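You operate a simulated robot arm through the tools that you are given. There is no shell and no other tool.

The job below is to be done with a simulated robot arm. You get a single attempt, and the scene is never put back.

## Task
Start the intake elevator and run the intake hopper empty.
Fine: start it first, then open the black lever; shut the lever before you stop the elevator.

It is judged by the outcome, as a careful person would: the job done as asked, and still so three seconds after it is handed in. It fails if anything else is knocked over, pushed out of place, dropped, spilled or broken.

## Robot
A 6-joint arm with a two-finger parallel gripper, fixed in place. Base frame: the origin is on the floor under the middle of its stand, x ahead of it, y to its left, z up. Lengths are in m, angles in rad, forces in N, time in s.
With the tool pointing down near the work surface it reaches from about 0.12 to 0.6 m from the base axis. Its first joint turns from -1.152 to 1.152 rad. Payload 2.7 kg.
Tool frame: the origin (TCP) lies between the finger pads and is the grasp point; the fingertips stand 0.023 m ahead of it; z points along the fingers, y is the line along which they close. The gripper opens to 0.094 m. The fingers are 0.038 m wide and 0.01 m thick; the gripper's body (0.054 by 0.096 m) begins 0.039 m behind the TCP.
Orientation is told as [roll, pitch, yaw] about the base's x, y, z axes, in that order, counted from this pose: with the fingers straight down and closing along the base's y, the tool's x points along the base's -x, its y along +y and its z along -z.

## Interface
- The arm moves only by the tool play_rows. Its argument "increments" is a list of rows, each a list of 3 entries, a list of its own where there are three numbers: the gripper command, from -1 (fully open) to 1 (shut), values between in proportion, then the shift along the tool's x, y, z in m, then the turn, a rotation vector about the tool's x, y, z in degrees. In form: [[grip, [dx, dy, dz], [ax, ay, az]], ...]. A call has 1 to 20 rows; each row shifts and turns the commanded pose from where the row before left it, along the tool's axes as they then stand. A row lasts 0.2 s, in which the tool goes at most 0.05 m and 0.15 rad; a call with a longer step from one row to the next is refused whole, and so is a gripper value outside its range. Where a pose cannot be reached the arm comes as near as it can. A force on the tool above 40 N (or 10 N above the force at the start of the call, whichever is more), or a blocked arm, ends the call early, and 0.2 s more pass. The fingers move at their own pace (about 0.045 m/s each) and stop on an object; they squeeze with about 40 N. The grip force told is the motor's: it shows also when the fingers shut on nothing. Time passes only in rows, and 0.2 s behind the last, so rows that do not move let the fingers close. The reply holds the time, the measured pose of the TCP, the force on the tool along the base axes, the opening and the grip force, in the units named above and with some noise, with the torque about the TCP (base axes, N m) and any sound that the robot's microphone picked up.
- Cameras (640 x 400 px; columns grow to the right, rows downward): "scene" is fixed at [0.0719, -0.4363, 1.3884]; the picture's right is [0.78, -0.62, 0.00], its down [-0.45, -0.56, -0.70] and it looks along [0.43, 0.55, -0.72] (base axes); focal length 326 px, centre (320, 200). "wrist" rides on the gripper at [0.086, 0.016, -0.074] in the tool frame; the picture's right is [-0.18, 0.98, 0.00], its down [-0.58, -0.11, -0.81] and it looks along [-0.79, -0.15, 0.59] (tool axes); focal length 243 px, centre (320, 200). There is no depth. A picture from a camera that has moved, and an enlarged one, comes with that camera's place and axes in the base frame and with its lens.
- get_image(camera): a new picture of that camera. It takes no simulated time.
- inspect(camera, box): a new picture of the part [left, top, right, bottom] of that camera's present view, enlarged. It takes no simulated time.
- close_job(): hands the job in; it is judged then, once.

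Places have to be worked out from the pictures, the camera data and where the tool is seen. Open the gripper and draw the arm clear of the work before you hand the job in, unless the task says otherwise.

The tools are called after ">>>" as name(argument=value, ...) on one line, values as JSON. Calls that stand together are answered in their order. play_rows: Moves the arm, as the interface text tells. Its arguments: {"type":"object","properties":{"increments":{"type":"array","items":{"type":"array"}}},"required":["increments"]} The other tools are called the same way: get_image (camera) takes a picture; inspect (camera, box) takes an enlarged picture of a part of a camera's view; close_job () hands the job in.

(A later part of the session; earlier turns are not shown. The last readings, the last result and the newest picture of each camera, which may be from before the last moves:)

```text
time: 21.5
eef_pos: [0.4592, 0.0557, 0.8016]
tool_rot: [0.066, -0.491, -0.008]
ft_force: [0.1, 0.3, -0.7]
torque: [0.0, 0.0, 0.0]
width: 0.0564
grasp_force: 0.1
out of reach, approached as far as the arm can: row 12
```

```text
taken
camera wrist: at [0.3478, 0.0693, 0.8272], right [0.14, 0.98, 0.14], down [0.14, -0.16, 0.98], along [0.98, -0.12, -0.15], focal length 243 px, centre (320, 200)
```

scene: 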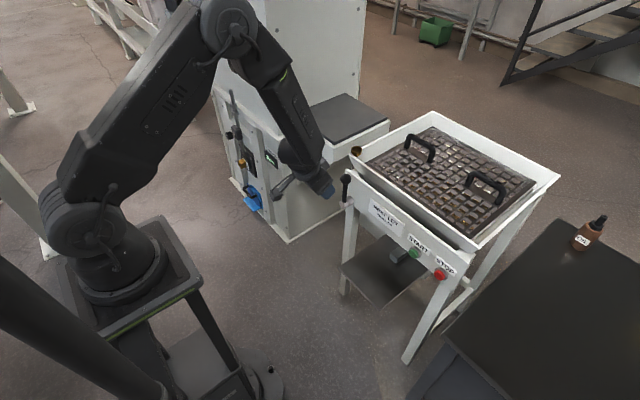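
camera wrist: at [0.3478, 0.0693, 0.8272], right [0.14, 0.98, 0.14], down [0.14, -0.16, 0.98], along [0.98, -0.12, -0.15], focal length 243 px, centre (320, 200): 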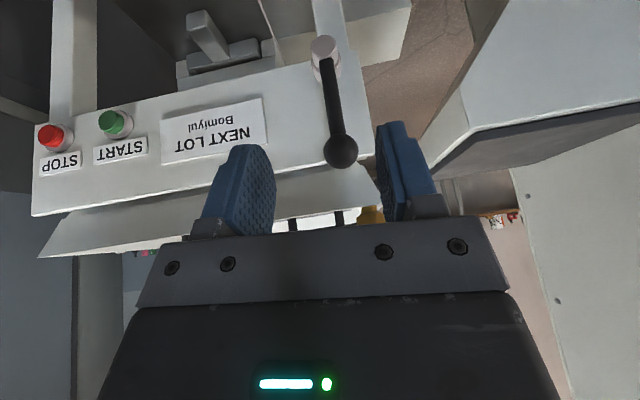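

Now I have a clear view of the lever, upright, pivoting on the knuckle at the panel's left end. Zooming in for its exact geometry and any markings.

>>> inspect(camera="wrist", box=[270, 20, 430, 220])

>>> inspect(camera="scene", box=[300, 130, 400, 230])

>>> inspect(camera="scene", box=[210, 80, 310, 220])

>>> inspect(camera="scene", box=[370, 120, 560, 240])

```text
2.00 times, centred on (350, 120) of wrist
camera zoom: at [0.3478, 0.0693, 0.8272], right [0.14, 0.98, 0.14], down [0.14, -0.16, 0.98], along [0.98, -0.12, -0.15], focal length 485 px, centre (260, 360)
```

zoom: 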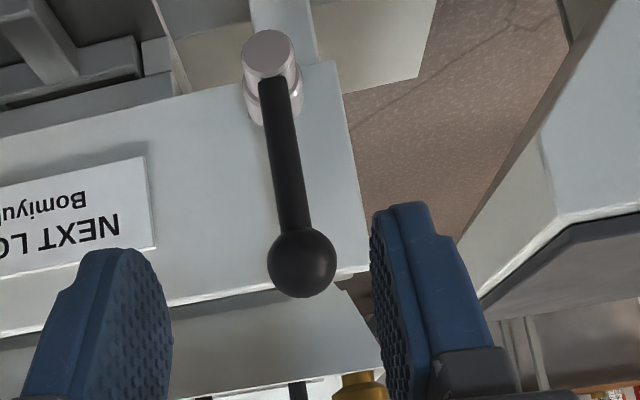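

```text
4.00 times, centred on (350, 180) of scene
camera zoom: at [0.0719, -0.4362, 1.3884], right [0.78, -0.62, 0.0], down [-0.45, -0.56, -0.7], along [0.43, 0.55, -0.72], focal length 1303 px, centre (200, 280)
```

zoom: 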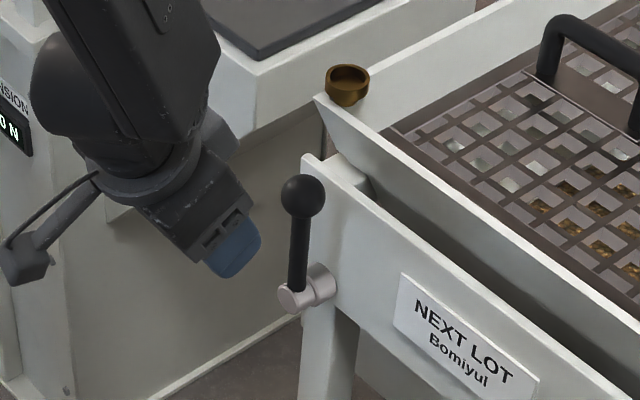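

```text
2.86 times, centred on (260, 150) of scene
camera zoom: at [0.0719, -0.4362, 1.3884], right [0.78, -0.62, 0.0], down [-0.45, -0.56, -0.7], along [0.43, 0.55, -0.72], focal length 931 px, centre (491, 343)
```

zoom: 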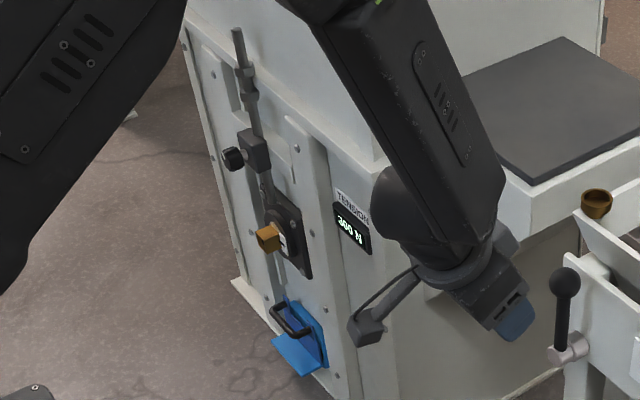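

```text
3.33 times, centred on (465, 180) of scene
camera zoom: at [0.0719, -0.4362, 1.3884], right [0.78, -0.62, 0.0], down [-0.45, -0.56, -0.7], along [0.43, 0.55, -0.72], focal length 1086 px, centre (-163, 267)
```

zoom: 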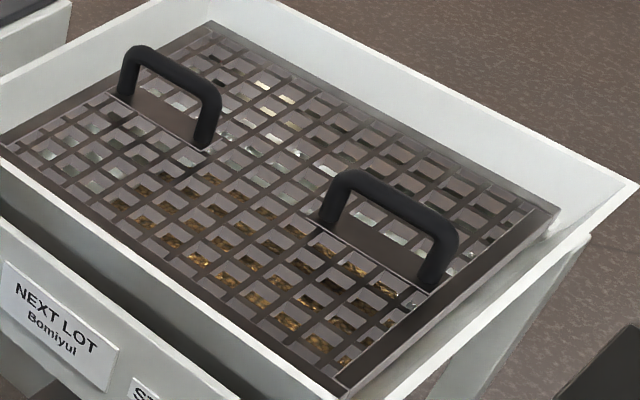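

The lever shows no markings. Before opening it I need evidence that the elevator really is running, so I'll zoom in hard on its sight window, shaft and readout and compare them a moment later.

>>> inspect(camera="scene", box=[215, 18, 260, 78])

>>> inspect(camera="scene", box=[225, 120, 285, 180])

>>> play_rows(increments=[[-0.2, [0, 0, 0], [0, 0, 0]], [-0.2, [0, 0, 0], [0, 0, 0]]])

>>> inspect(camera="scene", box=[215, 18, 260, 78])

>>> inspect(camera="scene", box=[225, 120, 285, 180])

```text
6.67 times, centred on (238, 48) of scene
camera zoom: at [0.0719, -0.4362, 1.3884], right [0.78, -0.62, 0.0], down [-0.45, -0.56, -0.7], along [0.43, 0.55, -0.72], focal length 2172 px, centre (870, 1213)
```

zoom: 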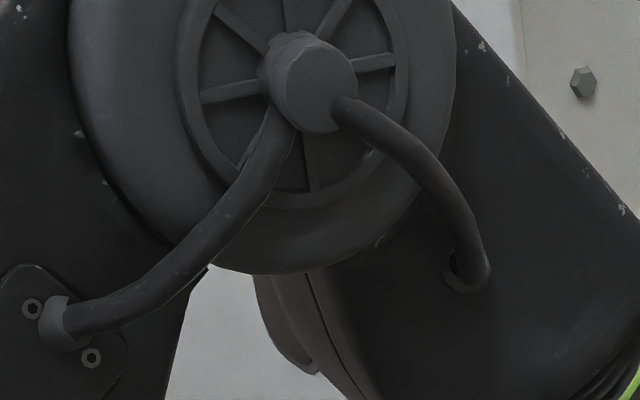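

```text
6.67 times, centred on (255, 150) of scene
camera zoom: at [0.0719, -0.4362, 1.3884], right [0.78, -0.62, 0.0], down [-0.45, -0.56, -0.7], along [0.43, 0.55, -0.72], focal length 2172 px, centre (753, 533)
```

zoom: 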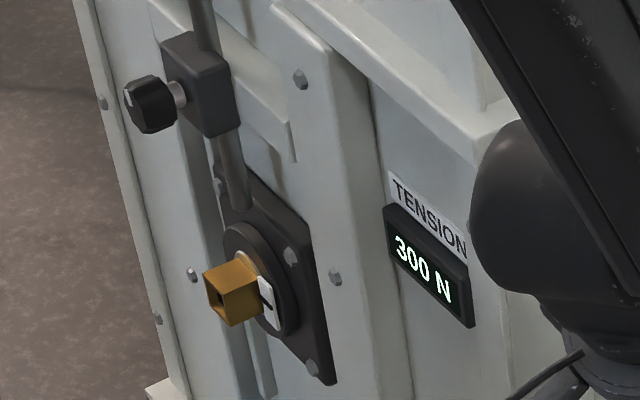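

```text
time: 22.1
eef_pos: [0.4604, 0.0553, 0.8011]
tool_rot: [0.067, -0.492, -0.009]
ft_force: [0.5, -0.8, 0.1]
torque: [-0.01, 0.01, -0.03]
width: 0.0564
grasp_force: 0.1
```

```text
6.67 times, centred on (238, 48) of scene
camera zoom: at [0.0719, -0.4363, 1.3884], right [0.78, -0.62, 0.0], down [-0.45, -0.56, -0.7], along [0.43, 0.55, -0.72], focal length 2172 px, centre (870, 1213)
```

zoom: 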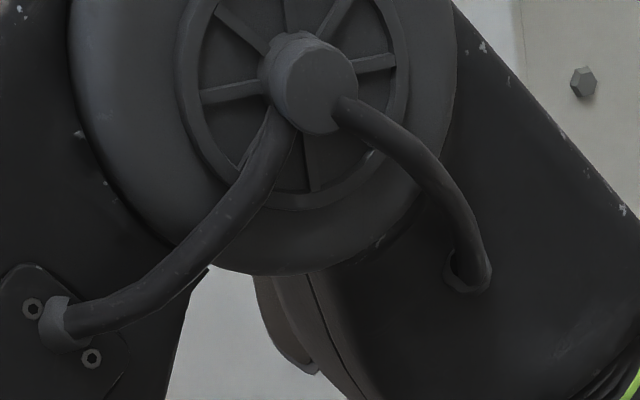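

```text
6.67 times, centred on (255, 150) of scene
camera zoom: at [0.0719, -0.4363, 1.3884], right [0.78, -0.62, 0.0], down [-0.45, -0.56, -0.7], along [0.43, 0.55, -0.72], focal length 2172 px, centre (753, 533)
```

zoom: 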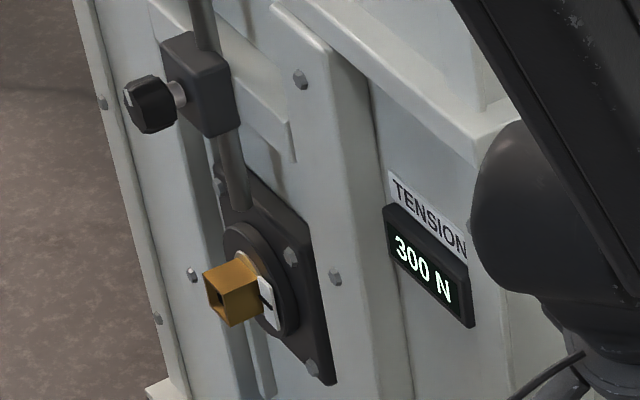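

The shaft end and the tension readout look identical over time, so I can't yet say the belt is turning. I'll move the wrist camera up and left, in free air, to look directly at the elevator's sight window.

>>> play_rows(increments=[[-0.2, [0.0016, 0, -0.0394], [0, 0, 0]], [-0.2, [0.0016, 0, -0.0394], [0, 0, 0]], [-0.2, [0.0016, 0, -0.0394], [0, 0, 0]], [-0.2, [0.0016, 0, -0.0394], [0, 0, 0]], [-0.2, [0.0016, 0, -0.0394], [0, 0, 0]], [-0.2, [0, 0.04, 0], [0, 0, 0]], [-0.2, [0, 0.04, 0], [0, 0, 0]], [-0.2, [0, 0.04, 0], [0, 0, 0]], [-0.2, [0, 0.04, 0], [0, 0, 0]], [-0.2, [0, 0, 0], [-3.8, 0, -7.05]], [-0.2, [0, 0, 0], [-3.8, 0, -7.05]], [-0.2, [0, 0, 0], [-3.8, 0, -7.05]], [-0.2, [0, 0, 0], [-3.8, 0, -7.05]], [-0.2, [0, 0, 0], [-3.8, 0, -7.05]], [-0.2, [0, 0, 0], [-3.8, 0, -7.05]], [-0.2, [0, 0, 0], [-3.8, 0, -7.05]], [-0.2, [0, 0, 0], [0, 0, 0]]])

>>> get_image(camera="wrist")

>>> get_image(camera="scene")

```text
time: 25.7
eef_pos: [0.4131, 0.2113, 0.9004]
tool_rot: [0.016, -0.53, 0.276]
ft_force: [0.8, -0.2, 0.7]
torque: [0.0, -0.01, -0.02]
width: 0.0564
grasp_force: 0.1
out of reach, approached as far as the arm can: row 3, 4, 5, 12, 13, 14, 15, 16
```

```text
taken
camera wrist: at [0.3013, 0.1961, 0.9217], right [-0.12, 0.99, 0.11], down [0.12, -0.09, 0.99], along [0.98, 0.14, -0.11], focal length 243 px, centre (320, 200)
```

wrist: 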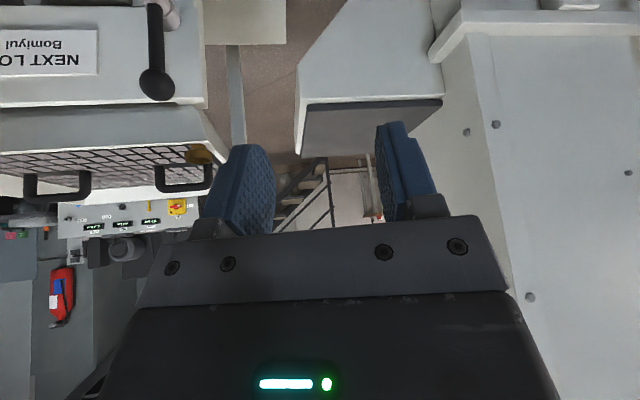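

```text
taken
```

scene: 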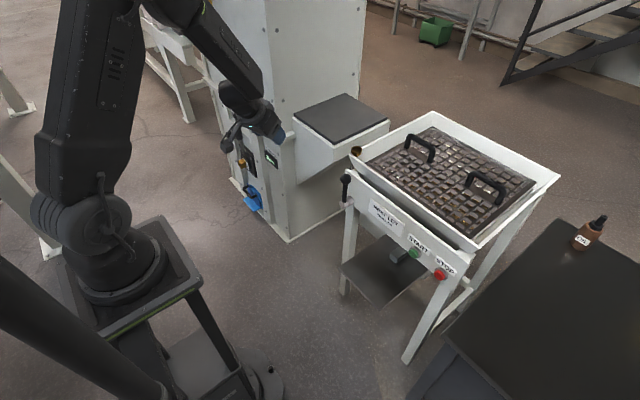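

The wrist cannot yaw far enough here to see the window, and nothing confirms motion. Pressing START again, more firmly, does no harm if it is already running; I'll go back to in front of START with the tool at the ~45° tilt that retreats freely, fingers shut.

>>> play_rows(increments=[[1, [0, 0, 0], [3.99, 0, 6.82]], [1, [0, 0, 0], [3.99, 0, 6.82]], [1, [0.0016, -0.0404, 0.01065], [0, 0, 0]], [1, [0.0016, -0.0404, 0.01065], [0, 0, 0]], [1, [0.0016, -0.0404, 0.01065], [0, 0, 0]], [1, [0.0016, -0.0404, 0.01065], [0, 0, 0]], [1, [0.0016, -0.0404, 0.01065], [0, 0, 0]], [1, [0.0016, -0.0404, 0.01065], [0, 0, 0]], [1, [0.0016, -0.0404, 0.01065], [0, 0, 0]], [1, [0.0016, -0.0404, 0.01065], [0, 0, 0]], [1, [0.0016, -0.0404, 0.01065], [0, 0, 0]], [1, [0.0016, -0.0404, 0.01065], [0, 0, 0]], [1, [0, 0, 0], [0, -7.7, 0]], [1, [0, 0, 0], [0, -7.7, 0]], [1, [0, 0, 0], [0, 0, 0]]])

>>> get_image(camera="scene")

>>> get_image(camera="wrist")

>>> inspect(camera="scene", box=[215, 18, 260, 78])

>>> inspect(camera="scene", box=[225, 120, 285, 180])

```text
time: 28.9
eef_pos: [0.4567, -0.1905, 0.7953]
tool_rot: [0.02, -0.796, -0.004]
ft_force: [0.3, -0.4, -0.1]
torque: [0.0, 0.0, 0.0]
width: 0.0
grasp_force: 39.6
```

```text
taken
```

scene: 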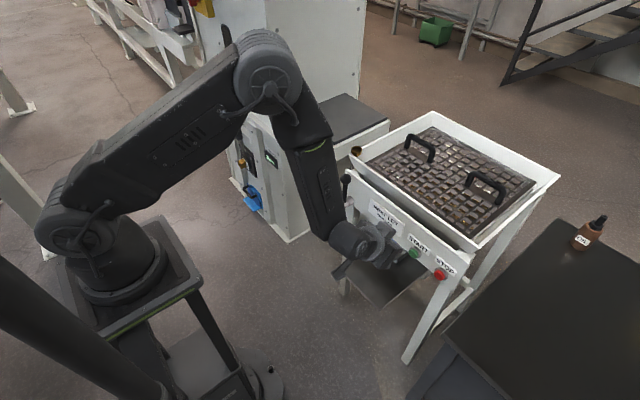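

```text
taken
camera wrist: at [0.3422, -0.1732, 0.7865], right [0.12, 0.98, 0.14], down [-0.17, -0.12, 0.98], along [0.98, -0.14, 0.15], focal length 243 px, centre (320, 200)
```

wrist: 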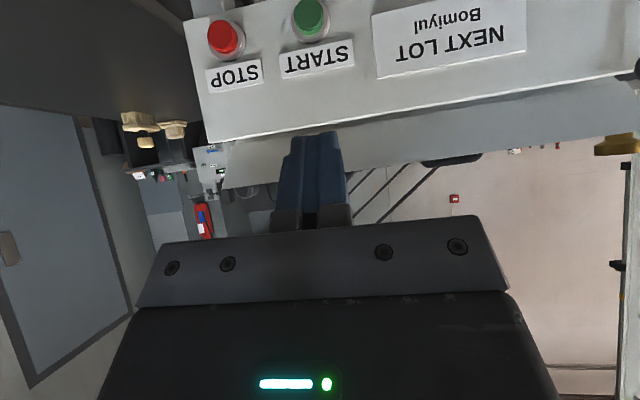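

```text
6.67 times, centred on (238, 48) of scene
camera zoom: at [0.0718, -0.4363, 1.3884], right [0.78, -0.62, 0.0], down [-0.45, -0.56, -0.7], along [0.43, 0.55, -0.72], focal length 2172 px, centre (870, 1213)
```

zoom: 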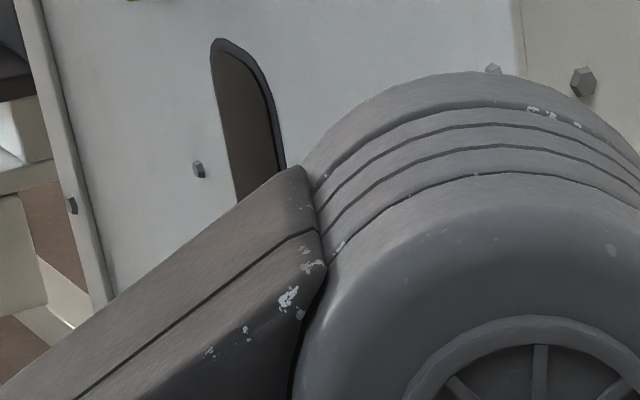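

```text
6.67 times, centred on (255, 150) of scene
camera zoom: at [0.0718, -0.4363, 1.3884], right [0.78, -0.62, 0.0], down [-0.45, -0.56, -0.7], along [0.43, 0.55, -0.72], focal length 2172 px, centre (753, 533)
```

zoom: 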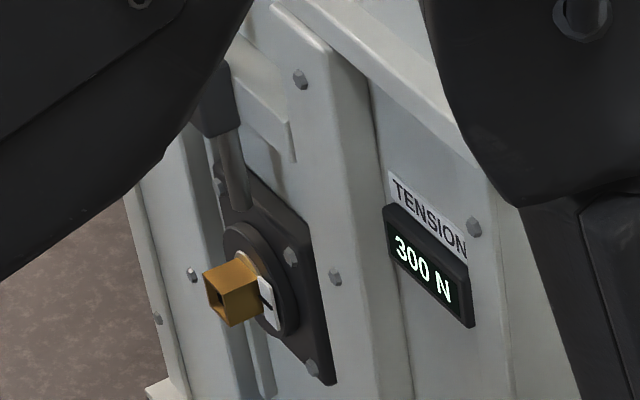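

The fixed brass fitting doesn't tell us anything. I'll move to just in front of START at about (0.525, -0.194, 0.662).

>>> play_rows(increments=[[1, [0.0095, -0.0007, 0.0283], [0, 0, 0]], [1, [0.0095, -0.0007, 0.0283], [0, 0, 0]], [1, [0.0095, -0.0007, 0.0283], [0, 0, 0]], [1, [0.0095, -0.0007, 0.0283], [0, 0, 0]], [1, [0.0095, -0.0007, 0.0283], [0, 0, 0]], [1, [0, 0, 0], [0, 0, 0]]])

>>> get_image(camera="wrist")

>>> inspect(camera="scene", box=[360, 200, 470, 300])

```text
time: 30.3
eef_pos: [0.5241, -0.1923, 0.6622]
tool_rot: [0.018, -0.795, -0.004]
ft_force: [0.4, 0.5, -0.1]
torque: [0.01, -0.03, 0.01]
width: 0.0
grasp_force: 39.9
```

```text
taken
camera wrist: at [0.4113, -0.1756, 0.6536], right [0.12, 0.98, 0.14], down [-0.17, -0.12, 0.98], along [0.98, -0.14, 0.15], focal length 243 px, centre (320, 200)
```

wrist: 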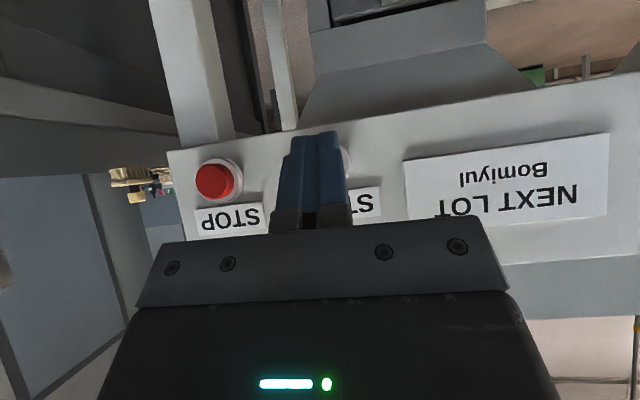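

```text
4.00 times, centred on (415, 250) of scene
camera zoom: at [0.0719, -0.4363, 1.3884], right [0.78, -0.62, 0.0], down [-0.45, -0.56, -0.7], along [0.43, 0.55, -0.72], focal length 1303 px, centre (-60, 0)
```

zoom: 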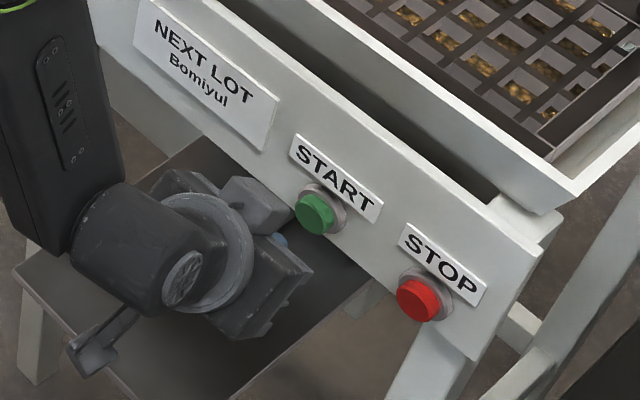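

The finger is lined up with START (scene view agrees). I'll press in along +x in small steps and hold.

>>> play_rows(increments=[[1, [-0.0077, 0, 0.00785], [0, 0, 0]], [1, [-0.0077, 0, 0.00785], [0, 0, 0]], [1, [-0.0028, 0, 0.00286], [0, 0, 0]], [1, [-0.0028, 0, 0.00286], [0, 0, 0]], [1, [0, 0, 0], [0, 0, 0]]])

>>> inspect(camera="scene", box=[360, 200, 470, 300])

```text
time: 31.5
eef_pos: [0.5545, -0.1912, 0.662]
tool_rot: [0.022, -0.794, -0.006]
ft_force: [-2.8, -0.8, 0.4]
torque: [0.02, 0.0, -0.06]
width: 0.0
grasp_force: 39.8
heard: click
```

```text
4.00 times, centred on (415, 250) of scene
camera zoom: at [0.0718, -0.4363, 1.3884], right [0.78, -0.62, 0.0], down [-0.45, -0.56, -0.7], along [0.43, 0.55, -0.72], focal length 1303 px, centre (-60, 0)
```

zoom: 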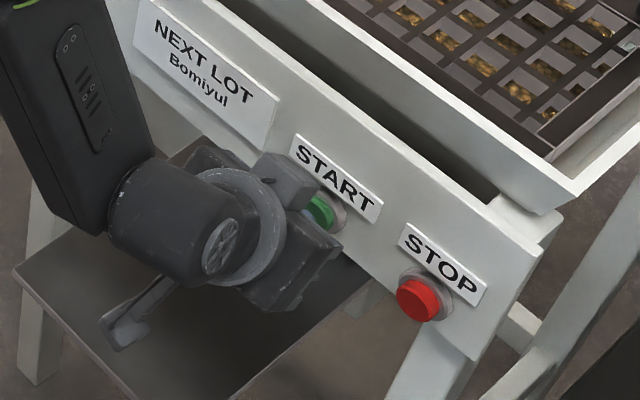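

Another click at ~3 N. I'll press a little deeper and hold briefly to make sure it's fully in, and listen.

>>> play_rows(increments=[[1, [-0.0021, 0, 0.00215], [0, 0, 0]], [1, [-0.0014, 0, 0.00143], [0, 0, 0]], [1, [0, 0, 0], [0, 0, 0]], [1, [0, 0, 0], [0, 0, 0]]])

>>> get_image(camera="scene")

```text
time: 32.5
eef_pos: [0.5578, -0.1926, 0.6602]
tool_rot: [0.019, -0.792, -0.009]
ft_force: [-22.9, 1.0, 1.9]
torque: [0.04, 0.01, 0.02]
width: 0.0
grasp_force: 40.1
```

```text
taken
```

scene: 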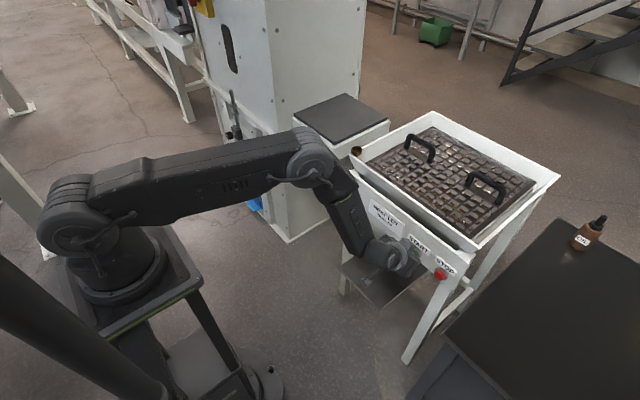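

The button is bottomed out (23 N). The sight window is visible to the scene camera now, so I'll photograph it, release the button, and photograph it again to look for belt motion.

>>> inspect(camera="scene", box=[215, 18, 260, 78])

>>> play_rows(increments=[[1, [0.0077, 0, -0.00785], [0, 0, 0]], [1, [0.0077, 0, -0.00785], [0, 0, 0]], [1, [0.0077, 0, -0.00785], [0, 0, 0]]])

>>> inspect(camera="scene", box=[215, 18, 260, 78])

>>> play_rows(increments=[[1, [0, 0, 0], [0, 0, 0]]])

>>> inspect(camera="scene", box=[215, 18, 260, 78])

>>> inspect(camera="scene", box=[260, 145, 285, 175])

```text
6.67 times, centred on (238, 48) of scene
camera zoom: at [0.0714, -0.4362, 1.3884], right [0.78, -0.62, 0.0], down [-0.45, -0.56, -0.7], along [0.43, 0.55, -0.72], focal length 2172 px, centre (870, 1213)
```

zoom: 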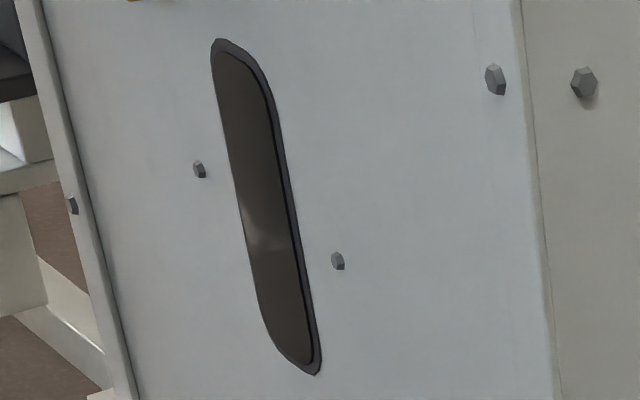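

```text
time: 33.3
eef_pos: [0.5272, -0.1931, 0.6623]
tool_rot: [0.019, -0.796, -0.003]
ft_force: [0.1, 0.4, 0.6]
torque: [-0.03, -0.01, -0.02]
width: 0.0001
grasp_force: 40.2
```

```text
6.67 times, centred on (238, 48) of scene
camera zoom: at [0.0719, -0.4363, 1.3884], right [0.78, -0.62, 0.0], down [-0.45, -0.56, -0.7], along [0.43, 0.55, -0.72], focal length 2172 px, centre (870, 1213)
```

zoom: 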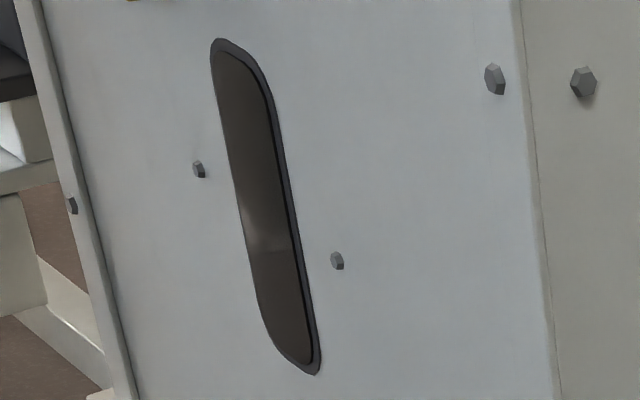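

```text
time: 33.7
eef_pos: [0.5266, -0.193, 0.6623]
tool_rot: [0.018, -0.796, -0.006]
ft_force: [0.5, 0.2, 0.8]
torque: [0.0, 0.02, 0.01]
width: 0.0
grasp_force: 40.4
```

```text
6.67 times, centred on (238, 48) of scene
camera zoom: at [0.0719, -0.4363, 1.3884], right [0.78, -0.62, 0.0], down [-0.45, -0.56, -0.7], along [0.43, 0.55, -0.72], focal length 2172 px, centre (870, 1213)
```

zoom: 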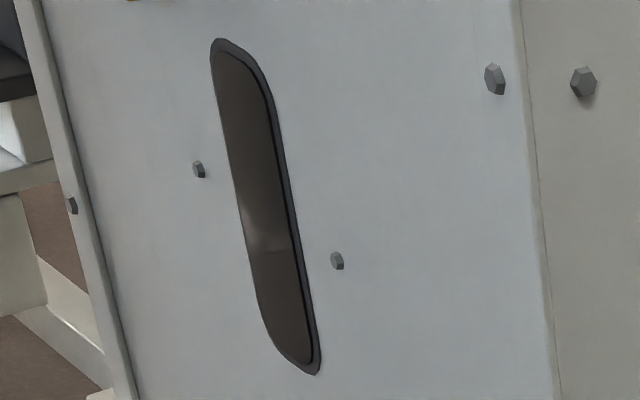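

```text
13.33 times, centred on (272, 160) of scene
camera zoom: at [0.0719, -0.4363, 1.3884], right [0.78, -0.62, 0.0], down [-0.45, -0.56, -0.7], along [0.43, 0.55, -0.72], focal length 4344 px, centre (953, 733)
```

zoom: 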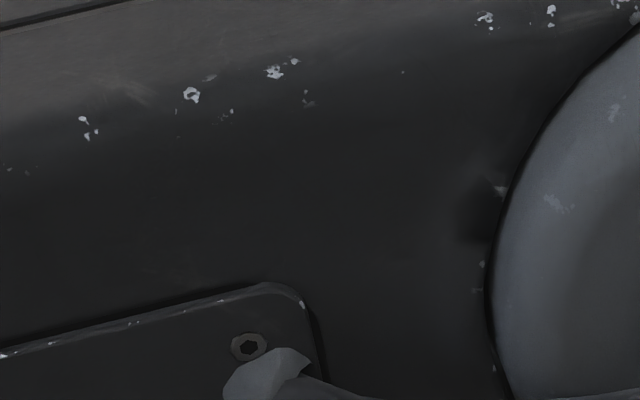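

Still no visible cue. The button is definitely pressed through, but I want to see whether the red/yellow switch on the elevator is in a stop position before letting grain in. I'll retreat and swing to a viewpoint used before, tilted a little higher.

>>> play_rows(increments=[[1, [-0.0095, 0, -0.0283], [0, 0, 0]], [1, [-0.0095, 0, -0.0283], [0, 0, 0]], [1, [-0.0095, 0, -0.0283], [0, 0, 0]], [1, [-0.0095, 0, -0.0283], [0, 0, 0]], [1, [-0.0095, 0, -0.0283], [0, 0, 0]], [1, [0, 0, 0], [0, 7.6, 0]], [1, [0, 0, 0], [0, 7.6, 0]], [1, [0, 0, 0], [0, 7.6, 0]], [1, [0, 0, 0], [0, 7.6, 0]], [1, [0, 0, 0], [0, 0, 0]]])

>>> play_rows(increments=[[1, [0.01262, 0.03364, -0.01944], [0, 0, 0]], [1, [0.01262, 0.03364, -0.01944], [0, 0, 0]], [1, [0.01262, 0.03364, -0.01944], [0, 0, 0]], [1, [0.01262, 0.03364, -0.01944], [0, 0, 0]], [1, [0.01262, 0.03364, -0.01944], [0, 0, 0]], [1, [0.01262, 0.03364, -0.01944], [0, 0, 0]], [1, [0.01262, 0.03364, -0.01944], [0, 0, 0]], [1, [0.01262, 0.03364, -0.01944], [0, 0, 0]], [1, [0.01262, 0.03364, -0.01944], [0, 0, 0]], [1, [0.01262, 0.03364, -0.01944], [0, 0, 0]], [1, [0.01262, 0.03364, -0.01944], [0, 0, 0]], [1, [0, 0, 0], [-1.83, 0, -6.76]], [1, [0, 0, 0], [-1.83, 0, -6.76]], [1, [0, 0, 0], [-1.83, 0, -6.76]], [1, [0, 0, 0], [-1.83, 0, -6.76]], [1, [0, 0, 0], [0, 0, 0]]])

>>> get_image(camera="wrist")

>>> get_image(camera="scene")

```text
time: 35.9
eef_pos: [0.4671, -0.1912, 0.7974]
tool_rot: [0.035, -0.356, 0.005]
ft_force: [0.0, -0.3, 0.3]
torque: [-0.08, -0.03, -0.03]
width: 0.0002
grasp_force: 39.6
out of reach, approached as far as the arm can: row 9
```

```text
time: 39.3
eef_pos: [0.2821, 0.0788, 0.8888]
tool_rot: [0.033, -0.356, 0.042]
ft_force: [-0.7, 0.1, -0.7]
torque: [0.02, 0.01, -0.02]
width: 0.0001
grasp_force: 39.7
out of reach, approached as far as the arm can: row 6, 7, 8, 9, 10, 12, 13, 14, 15
```

```text
taken
camera wrist: at [0.1746, 0.0889, 0.9306], right [0.12, 0.99, 0.09], down [0.27, -0.12, 0.95], along [0.96, -0.09, -0.28], focal length 243 px, centre (320, 200)
```

wrist: 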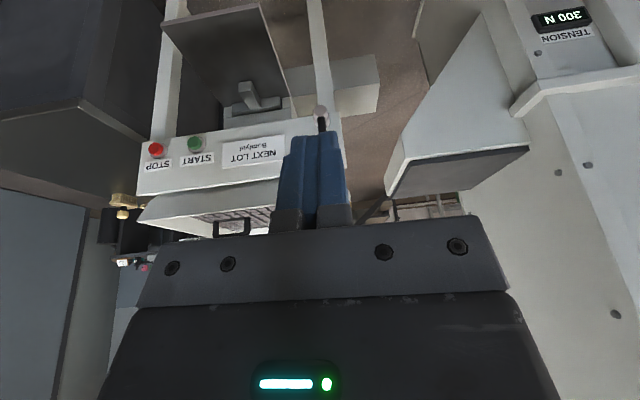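

```text
taken
```

scene: 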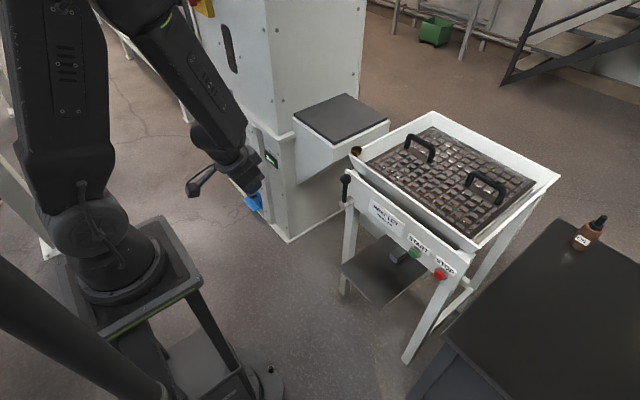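

The wrist is near a joint limit in this tilt, so I won't force the view. The yellow/red switch is just visible at the top of the scene picture; let me zoom on that and the window.

>>> inspect(camera="scene", box=[165, 0, 245, 50])

>>> inspect(camera="scene", box=[215, 18, 260, 78])

>>> inspect(camera="wrist", box=[480, 0, 640, 100])

>>> inspect(camera="wrist", box=[90, 150, 170, 290])

```text
8.00 times, centred on (205, 25) of scene
camera zoom: at [0.0719, -0.4363, 1.3884], right [0.78, -0.62, 0.0], down [-0.45, -0.56, -0.7], along [0.43, 0.55, -0.72], focal length 2606 px, centre (1240, 1600)
```

zoom: 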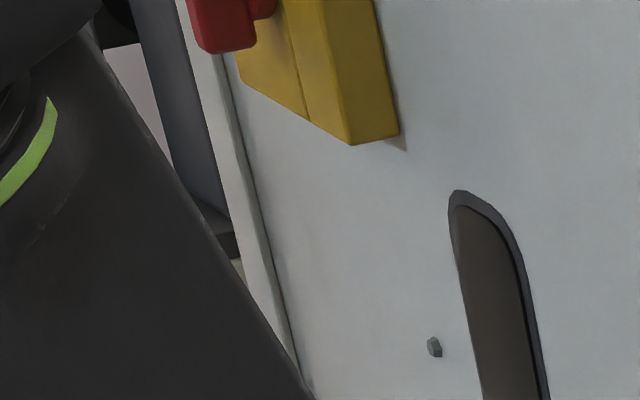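

```text
6.67 times, centred on (238, 48) of scene
camera zoom: at [0.0719, -0.4363, 1.3884], right [0.78, -0.62, 0.0], down [-0.45, -0.56, -0.7], along [0.43, 0.55, -0.72], focal length 2172 px, centre (870, 1213)
```

zoom: 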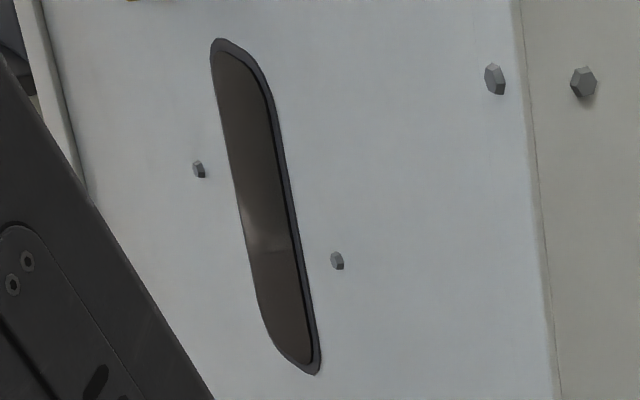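

```text
4.00 times, centred on (560, 50) of wrist
camera zoom: at [0.1746, 0.0889, 0.9306], right [0.12, 0.99, 0.09], down [0.27, -0.12, 0.95], along [0.96, -0.09, -0.28], focal length 970 px, centre (-640, 800)
```

zoom: 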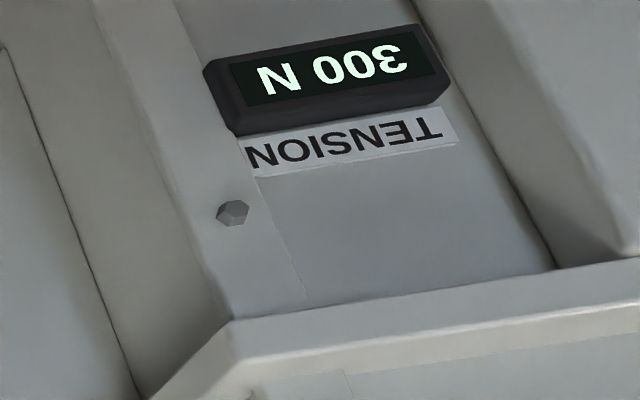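

```text
2.86 times, centred on (130, 220) of wrist
camera zoom: at [0.1746, 0.0889, 0.9306], right [0.12, 0.99, 0.09], down [0.27, -0.12, 0.95], along [0.96, -0.09, -0.28], focal length 693 px, centre (863, 143)
```

zoom: 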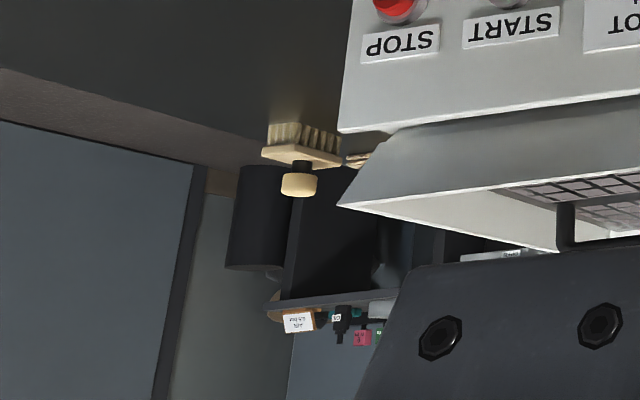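

The switch's state can't be made out from here, but START has clicked through twice under full travel, so I'll proceed cautiously: crack the lever gently and watch. I'll move to a safe standoff in front of the lever and tilt to about 45°, checking reach as I go.

>>> play_rows(increments=[[0.0, [-0.03, -0.002, 0.0283], [0, 0, 0]], [0.0, [-0.03, -0.002, 0.0283], [0, 0, 0]], [0.0, [-0.03, -0.002, 0.0283], [0, 0, 0]], [0.0, [-0.03, -0.002, 0.0283], [0, 0, 0]], [0.0, [-0.03, -0.002, 0.0283], [0, 0, 0]], [0.0, [0, 0, 0], [0, -8.4, 0]], [0.0, [0, 0, 0], [0, -8.4, 0]], [0.0, [0, 0, 0], [0, -8.4, 0]], [0.0, [0, 0, 0], [0, 0, 0]]])

>>> get_image(camera="wrist")

>>> get_image(camera="scene")

```text
time: 41.3
eef_pos: [0.2961, 0.0706, 0.8442]
tool_rot: [-0.051, -0.326, 0.047]
ft_force: [0.1, 0.2, -0.3]
torque: [0.0, 0.02, 0.02]
width: 0.0469
grasp_force: 0.0
out of reach, approached as far as the arm can: row 2, 3, 4, 5, 6, 7, 8
```

```text
taken
camera wrist: at [0.1885, 0.0864, 0.8864], right [0.14, 0.99, 0.01], down [0.29, -0.05, 0.95], along [0.94, -0.13, -0.3], focal length 243 px, centre (320, 200)
```

wrist: 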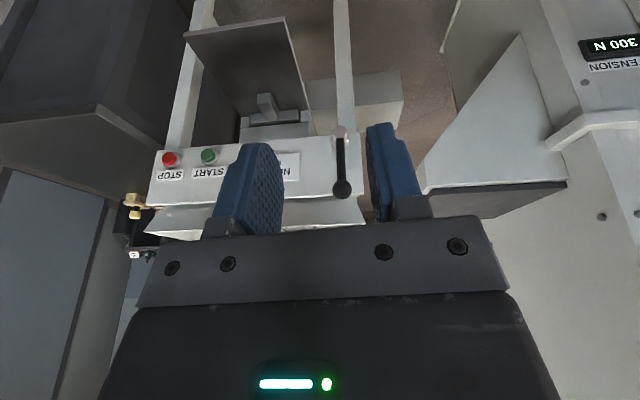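

```text
taken
```

scene: 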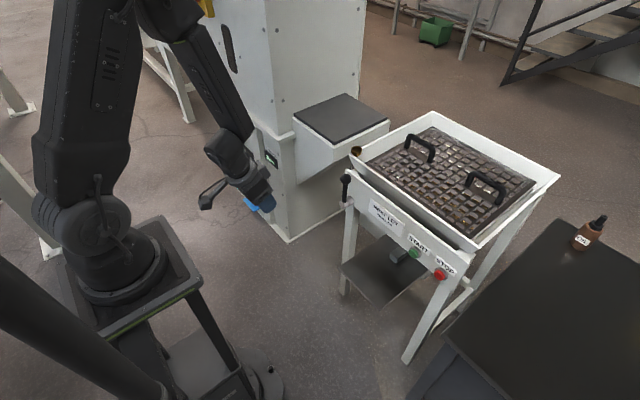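

The arm is stuck near a wrist alignment (tool in line with forearm), so forward moves stall. I'll tilt the tool further toward horizontal in place to get away from that alignment.

>>> play_rows(increments=[[0.0, [0, 0, 0], [0, -7, 0]], [0.0, [0, 0, 0], [0, -7, 0]], [0.0, [0, 0, 0], [0, 0, 0]]])

```text
time: 42.1
eef_pos: [0.2949, 0.0572, 0.8431]
tool_rot: [-0.12, -0.521, 0.071]
ft_force: [0.3, 0.1, 0.1]
torque: [-0.02, 0.01, -0.01]
width: 0.0469
grasp_force: 0.1
out of reach, approached as far as the arm can: row 1
```

Tilt is moving again (pitch -0.52). I'll continue tilting, correct the small roll/yaw drift, and rise a bit.

>>> play_rows(increments=[[0.0, [0, 0, 0], [0, -7, 0]], [0.0, [0, 0, 0], [0, -7, 0]], [0.0, [0, 0, 0], [-4.0, 0, 6.9]], [0.0, [0, 0, 0], [0, 0, 0]]])

>>> get_image(camera="scene")

```text
time: 43.1
eef_pos: [0.31, 0.066, 0.836]
tool_rot: [0.041, -0.768, -0.055]
ft_force: [0.6, 0.0, 0.6]
torque: [0.01, 0.01, -0.04]
width: 0.0472
grasp_force: 0.1
out of reach, approached as far as the arm can: row 2, 3
```

```text
taken
```

scene: 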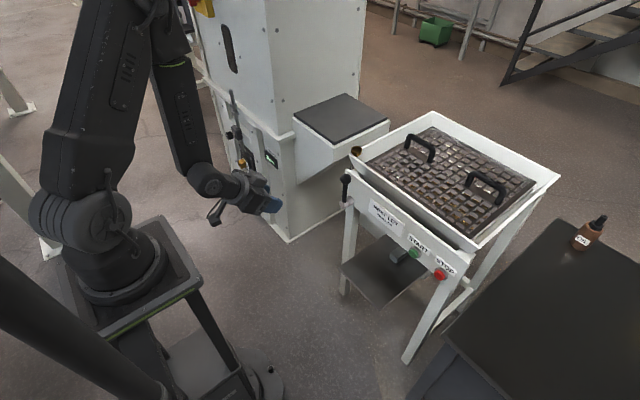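

The wrist is now clearly bent and pitch is -0.77. Now forward toward the lever, staying at standoff distance.

>>> play_rows(increments=[[0.0, [-0.027, 0, 0.026], [0, 0, 0]], [0.0, [-0.027, 0, 0.026], [0, 0, 0]], [0.0, [-0.027, 0, 0.026], [0, 0, 0]], [0.0, [-0.027, 0, 0.026], [0, 0, 0]], [0.0, [0, 0, 0], [0, 0, 0]]])

>>> get_image(camera="wrist")

>>> get_image(camera="scene")

```text
time: 44.3
eef_pos: [0.4578, 0.0626, 0.839]
tool_rot: [0.042, -0.768, -0.054]
ft_force: [0.2, -0.2, 0.2]
torque: [0.03, -0.01, -0.01]
width: 0.0471
grasp_force: 0.1
```

```text
taken
camera wrist: at [0.3444, 0.0835, 0.8339], right [0.16, 0.97, 0.16], down [-0.15, -0.13, 0.98], along [0.98, -0.18, 0.12], focal length 243 px, centre (320, 200)
```

wrist: 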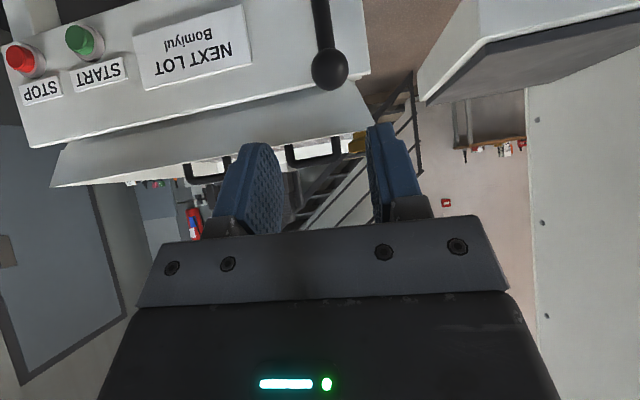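

```text
taken
```

scene: 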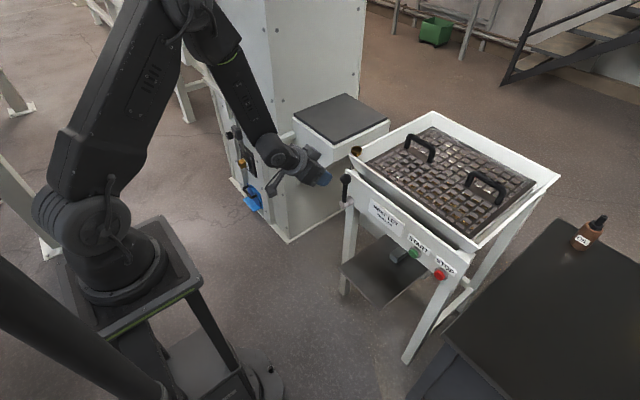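

The ball is now triangulated at about (0.567, 0.069, 0.750) with the pivot at about (y 0.0695, z 0.650), so a 0.10 m lever. The fingers, open 47 mm, will straddle the ball; I'll come down along the tool axis most of the way and check.

>>> play_rows(increments=[[0.0, [-0.0027, 0.0013, 0.026], [0, 0, 0]], [0.0, [-0.0027, 0.0013, 0.026], [0, 0, 0]], [0.0, [-0.0027, 0.0013, 0.026], [0, 0, 0]], [0.0, [0, 0, 0], [0, 0, 0]]])

>>> get_image(camera="wrist")

>>> inspect(camera="scene", box=[300, 130, 400, 230])

```text
time: 45.3
eef_pos: [0.5186, 0.0672, 0.7881]
tool_rot: [0.04, -0.767, -0.053]
ft_force: [0.2, 0.5, 0.4]
torque: [-0.01, 0.02, 0.02]
width: 0.047
grasp_force: 0.1
```

```text
taken
camera wrist: at [0.4052, 0.0869, 0.7835], right [0.16, 0.97, 0.16], down [-0.15, -0.13, 0.98], along [0.98, -0.18, 0.12], focal length 243 px, centre (320, 200)
```

wrist: 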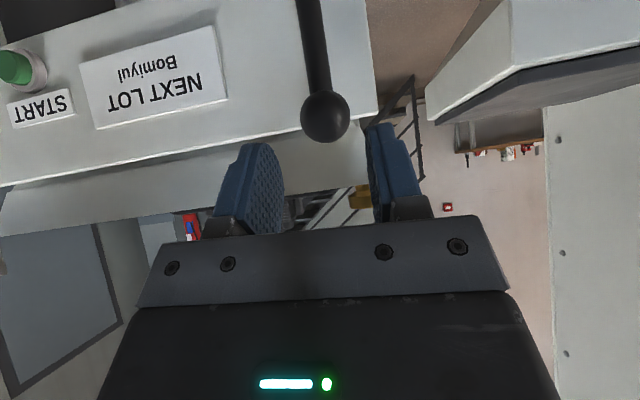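

```text
4.00 times, centred on (350, 180) of scene
camera zoom: at [0.0719, -0.4363, 1.3884], right [0.78, -0.62, 0.0], down [-0.45, -0.56, -0.7], along [0.43, 0.55, -0.72], focal length 1303 px, centre (200, 280)
```

zoom: 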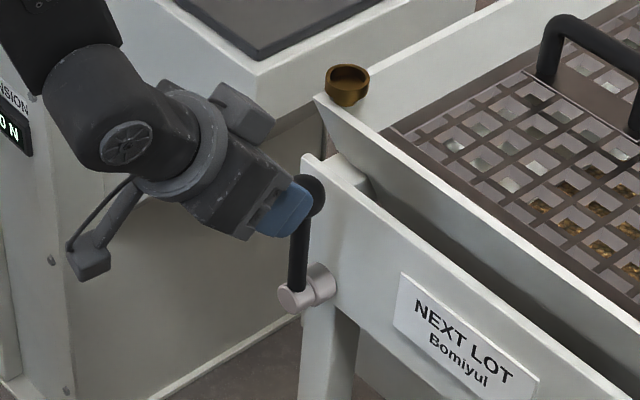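

The ball measures at (0.567, 0.069, 0.750) again, centred between the fingers. I'll advance the last 5 cm so they straddle it, without squeezing.

>>> play_rows(increments=[[0.0, [-0.0018, 0.0006, 0.017], [0, 0, 0]], [0.0, [-0.0018, 0.0006, 0.017], [0, 0, 0]], [0.0, [-0.0018, 0.0006, 0.015], [0, 0, 0]], [0.0, [0, 0, 0], [0, 0, 0]]])

>>> get_image(camera="wrist")

>>> inspect(camera="scene", box=[300, 130, 400, 230])

```text
time: 46.3
eef_pos: [0.5553, 0.0673, 0.7566]
tool_rot: [0.041, -0.766, -0.057]
ft_force: [0.3, -0.4, -0.3]
torque: [-0.04, 0.01, 0.0]
width: 0.0467
grasp_force: 0.0
```

```text
taken
camera wrist: at [0.4427, 0.0883, 0.7504], right [0.16, 0.97, 0.16], down [-0.15, -0.13, 0.98], along [0.98, -0.18, 0.12], focal length 243 px, centre (320, 200)
```

wrist: 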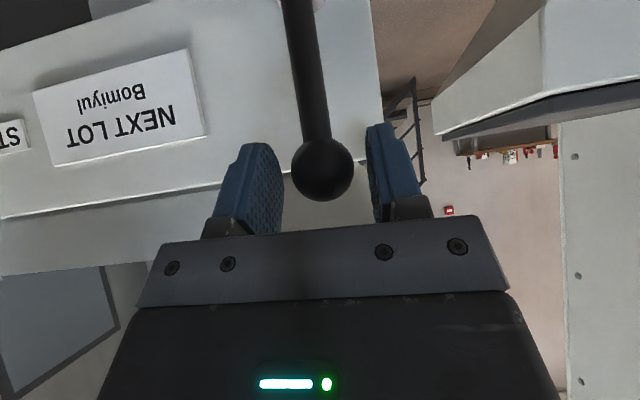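

```text
4.00 times, centred on (350, 180) of scene
camera zoom: at [0.0719, -0.4363, 1.3884], right [0.78, -0.62, 0.0], down [-0.45, -0.56, -0.7], along [0.43, 0.55, -0.72], focal length 1303 px, centre (200, 280)
```

zoom: 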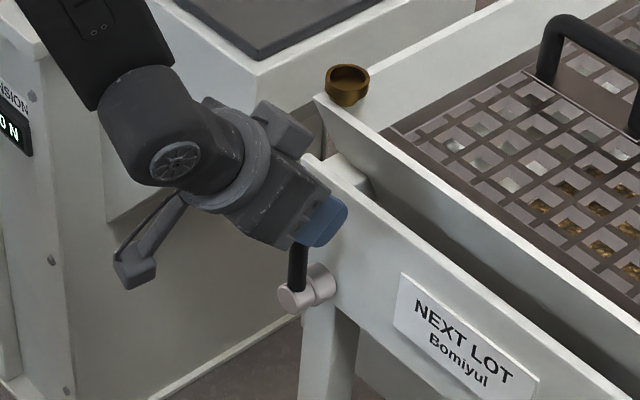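

The ball sits between the fingers with clearance. Now I'll gently nudge it toward +y (left) by about 1 cm past contact and watch the force to see which way the lever opens.

>>> play_rows(increments=[[0.0, [0, 0.006, 0], [0, 0, 0]], [0.0, [0, 0.005, 0], [0, 0, 0]], [0.0, [0, 0.004, 0], [0, 0, 0]], [0.0, [0, 0, 0], [0, 0, 0]]])

>>> get_image(camera="wrist")

```text
time: 47.3
eef_pos: [0.5572, 0.0817, 0.7553]
tool_rot: [0.039, -0.77, -0.061]
ft_force: [2.6, -19.3, 1.2]
torque: [-0.16, -0.22, -0.09]
width: 0.056
grasp_force: 10.2
```

```text
taken
camera wrist: at [0.4437, 0.1017, 0.7505], right [0.16, 0.97, 0.16], down [-0.15, -0.13, 0.98], along [0.98, -0.18, 0.12], focal length 243 px, centre (320, 200)
```

wrist: 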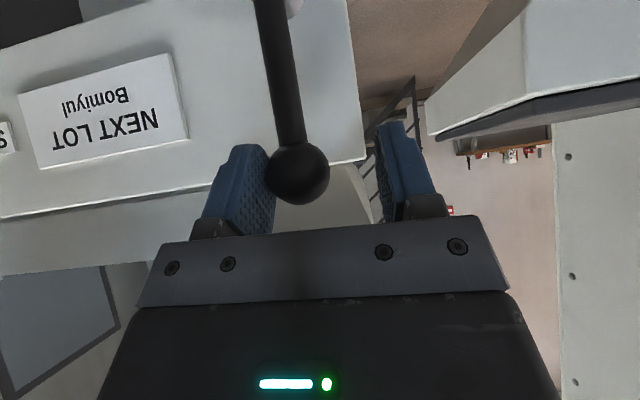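

At 19 N toward +y the lever has not moved (ball still at y≈0.07), so that's likely its stop. I'll ease off and try the other way, toward -y.

>>> play_rows(increments=[[0.0, [0, -0.0075, 0], [0, 0, 0]], [0.0, [0, -0.0075, 0], [0, 0, 0]], [0.0, [0, -0.006, 0], [0, 0, 0]], [0.0, [0, -0.004, 0], [0, 0, 0]], [0.0, [0, 0, 0], [0, 0, 0]]])

>>> get_image(camera="wrist")

```text
time: 48.5
eef_pos: [0.5552, 0.0572, 0.7547]
tool_rot: [0.04, -0.768, -0.055]
ft_force: [-0.8, 0.6, 0.3]
torque: [-0.04, 0.0, 0.01]
width: 0.0477
grasp_force: 0.4
```

```text
taken
camera wrist: at [0.443, 0.0783, 0.7496], right [0.16, 0.97, 0.16], down [-0.15, -0.13, 0.98], along [0.98, -0.18, 0.12], focal length 243 px, centre (320, 200)
```

wrist: 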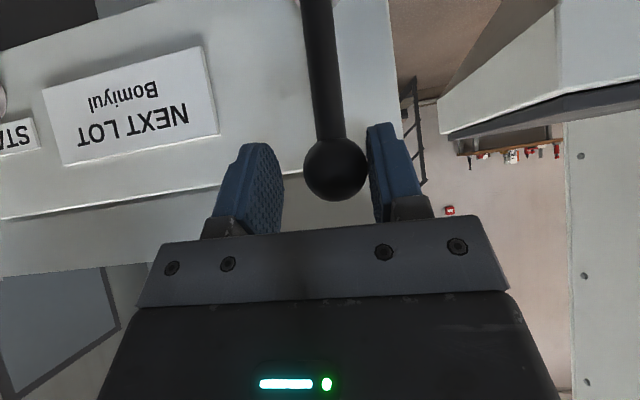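

Not quite in contact on that side yet. I'll move another centimetre toward -y in small steps.

>>> play_rows(increments=[[0.0, [0, -0.004, 0], [0, 0, 0]], [0.0, [0, -0.004, 0], [0, 0, 0]], [0.0, [0, -0.004, 0], [0, 0, 0]], [0.0, [0, 0, 0], [0, 0, 0]]])

>>> get_image(camera="wrist")

```text
time: 49.5
eef_pos: [0.5566, 0.0446, 0.7545]
tool_rot: [0.041, -0.768, -0.057]
ft_force: [-0.2, 0.3, 0.3]
torque: [-0.02, 0.0, -0.01]
width: 0.047
grasp_force: 0.3
```

```text
taken
camera wrist: at [0.4424, 0.0662, 0.7485], right [0.16, 0.97, 0.16], down [-0.15, -0.13, 0.98], along [0.98, -0.18, 0.12], focal length 243 px, centre (320, 200)
```

wrist: 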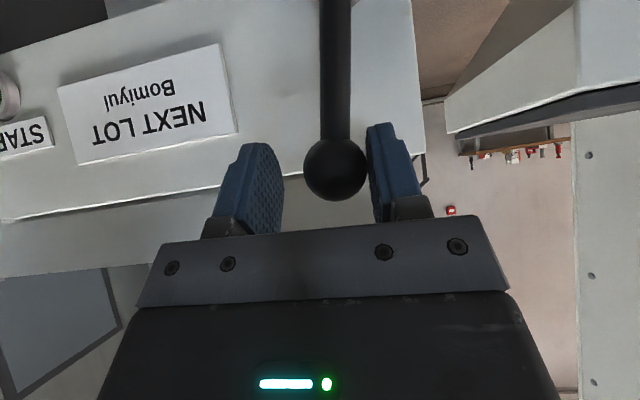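

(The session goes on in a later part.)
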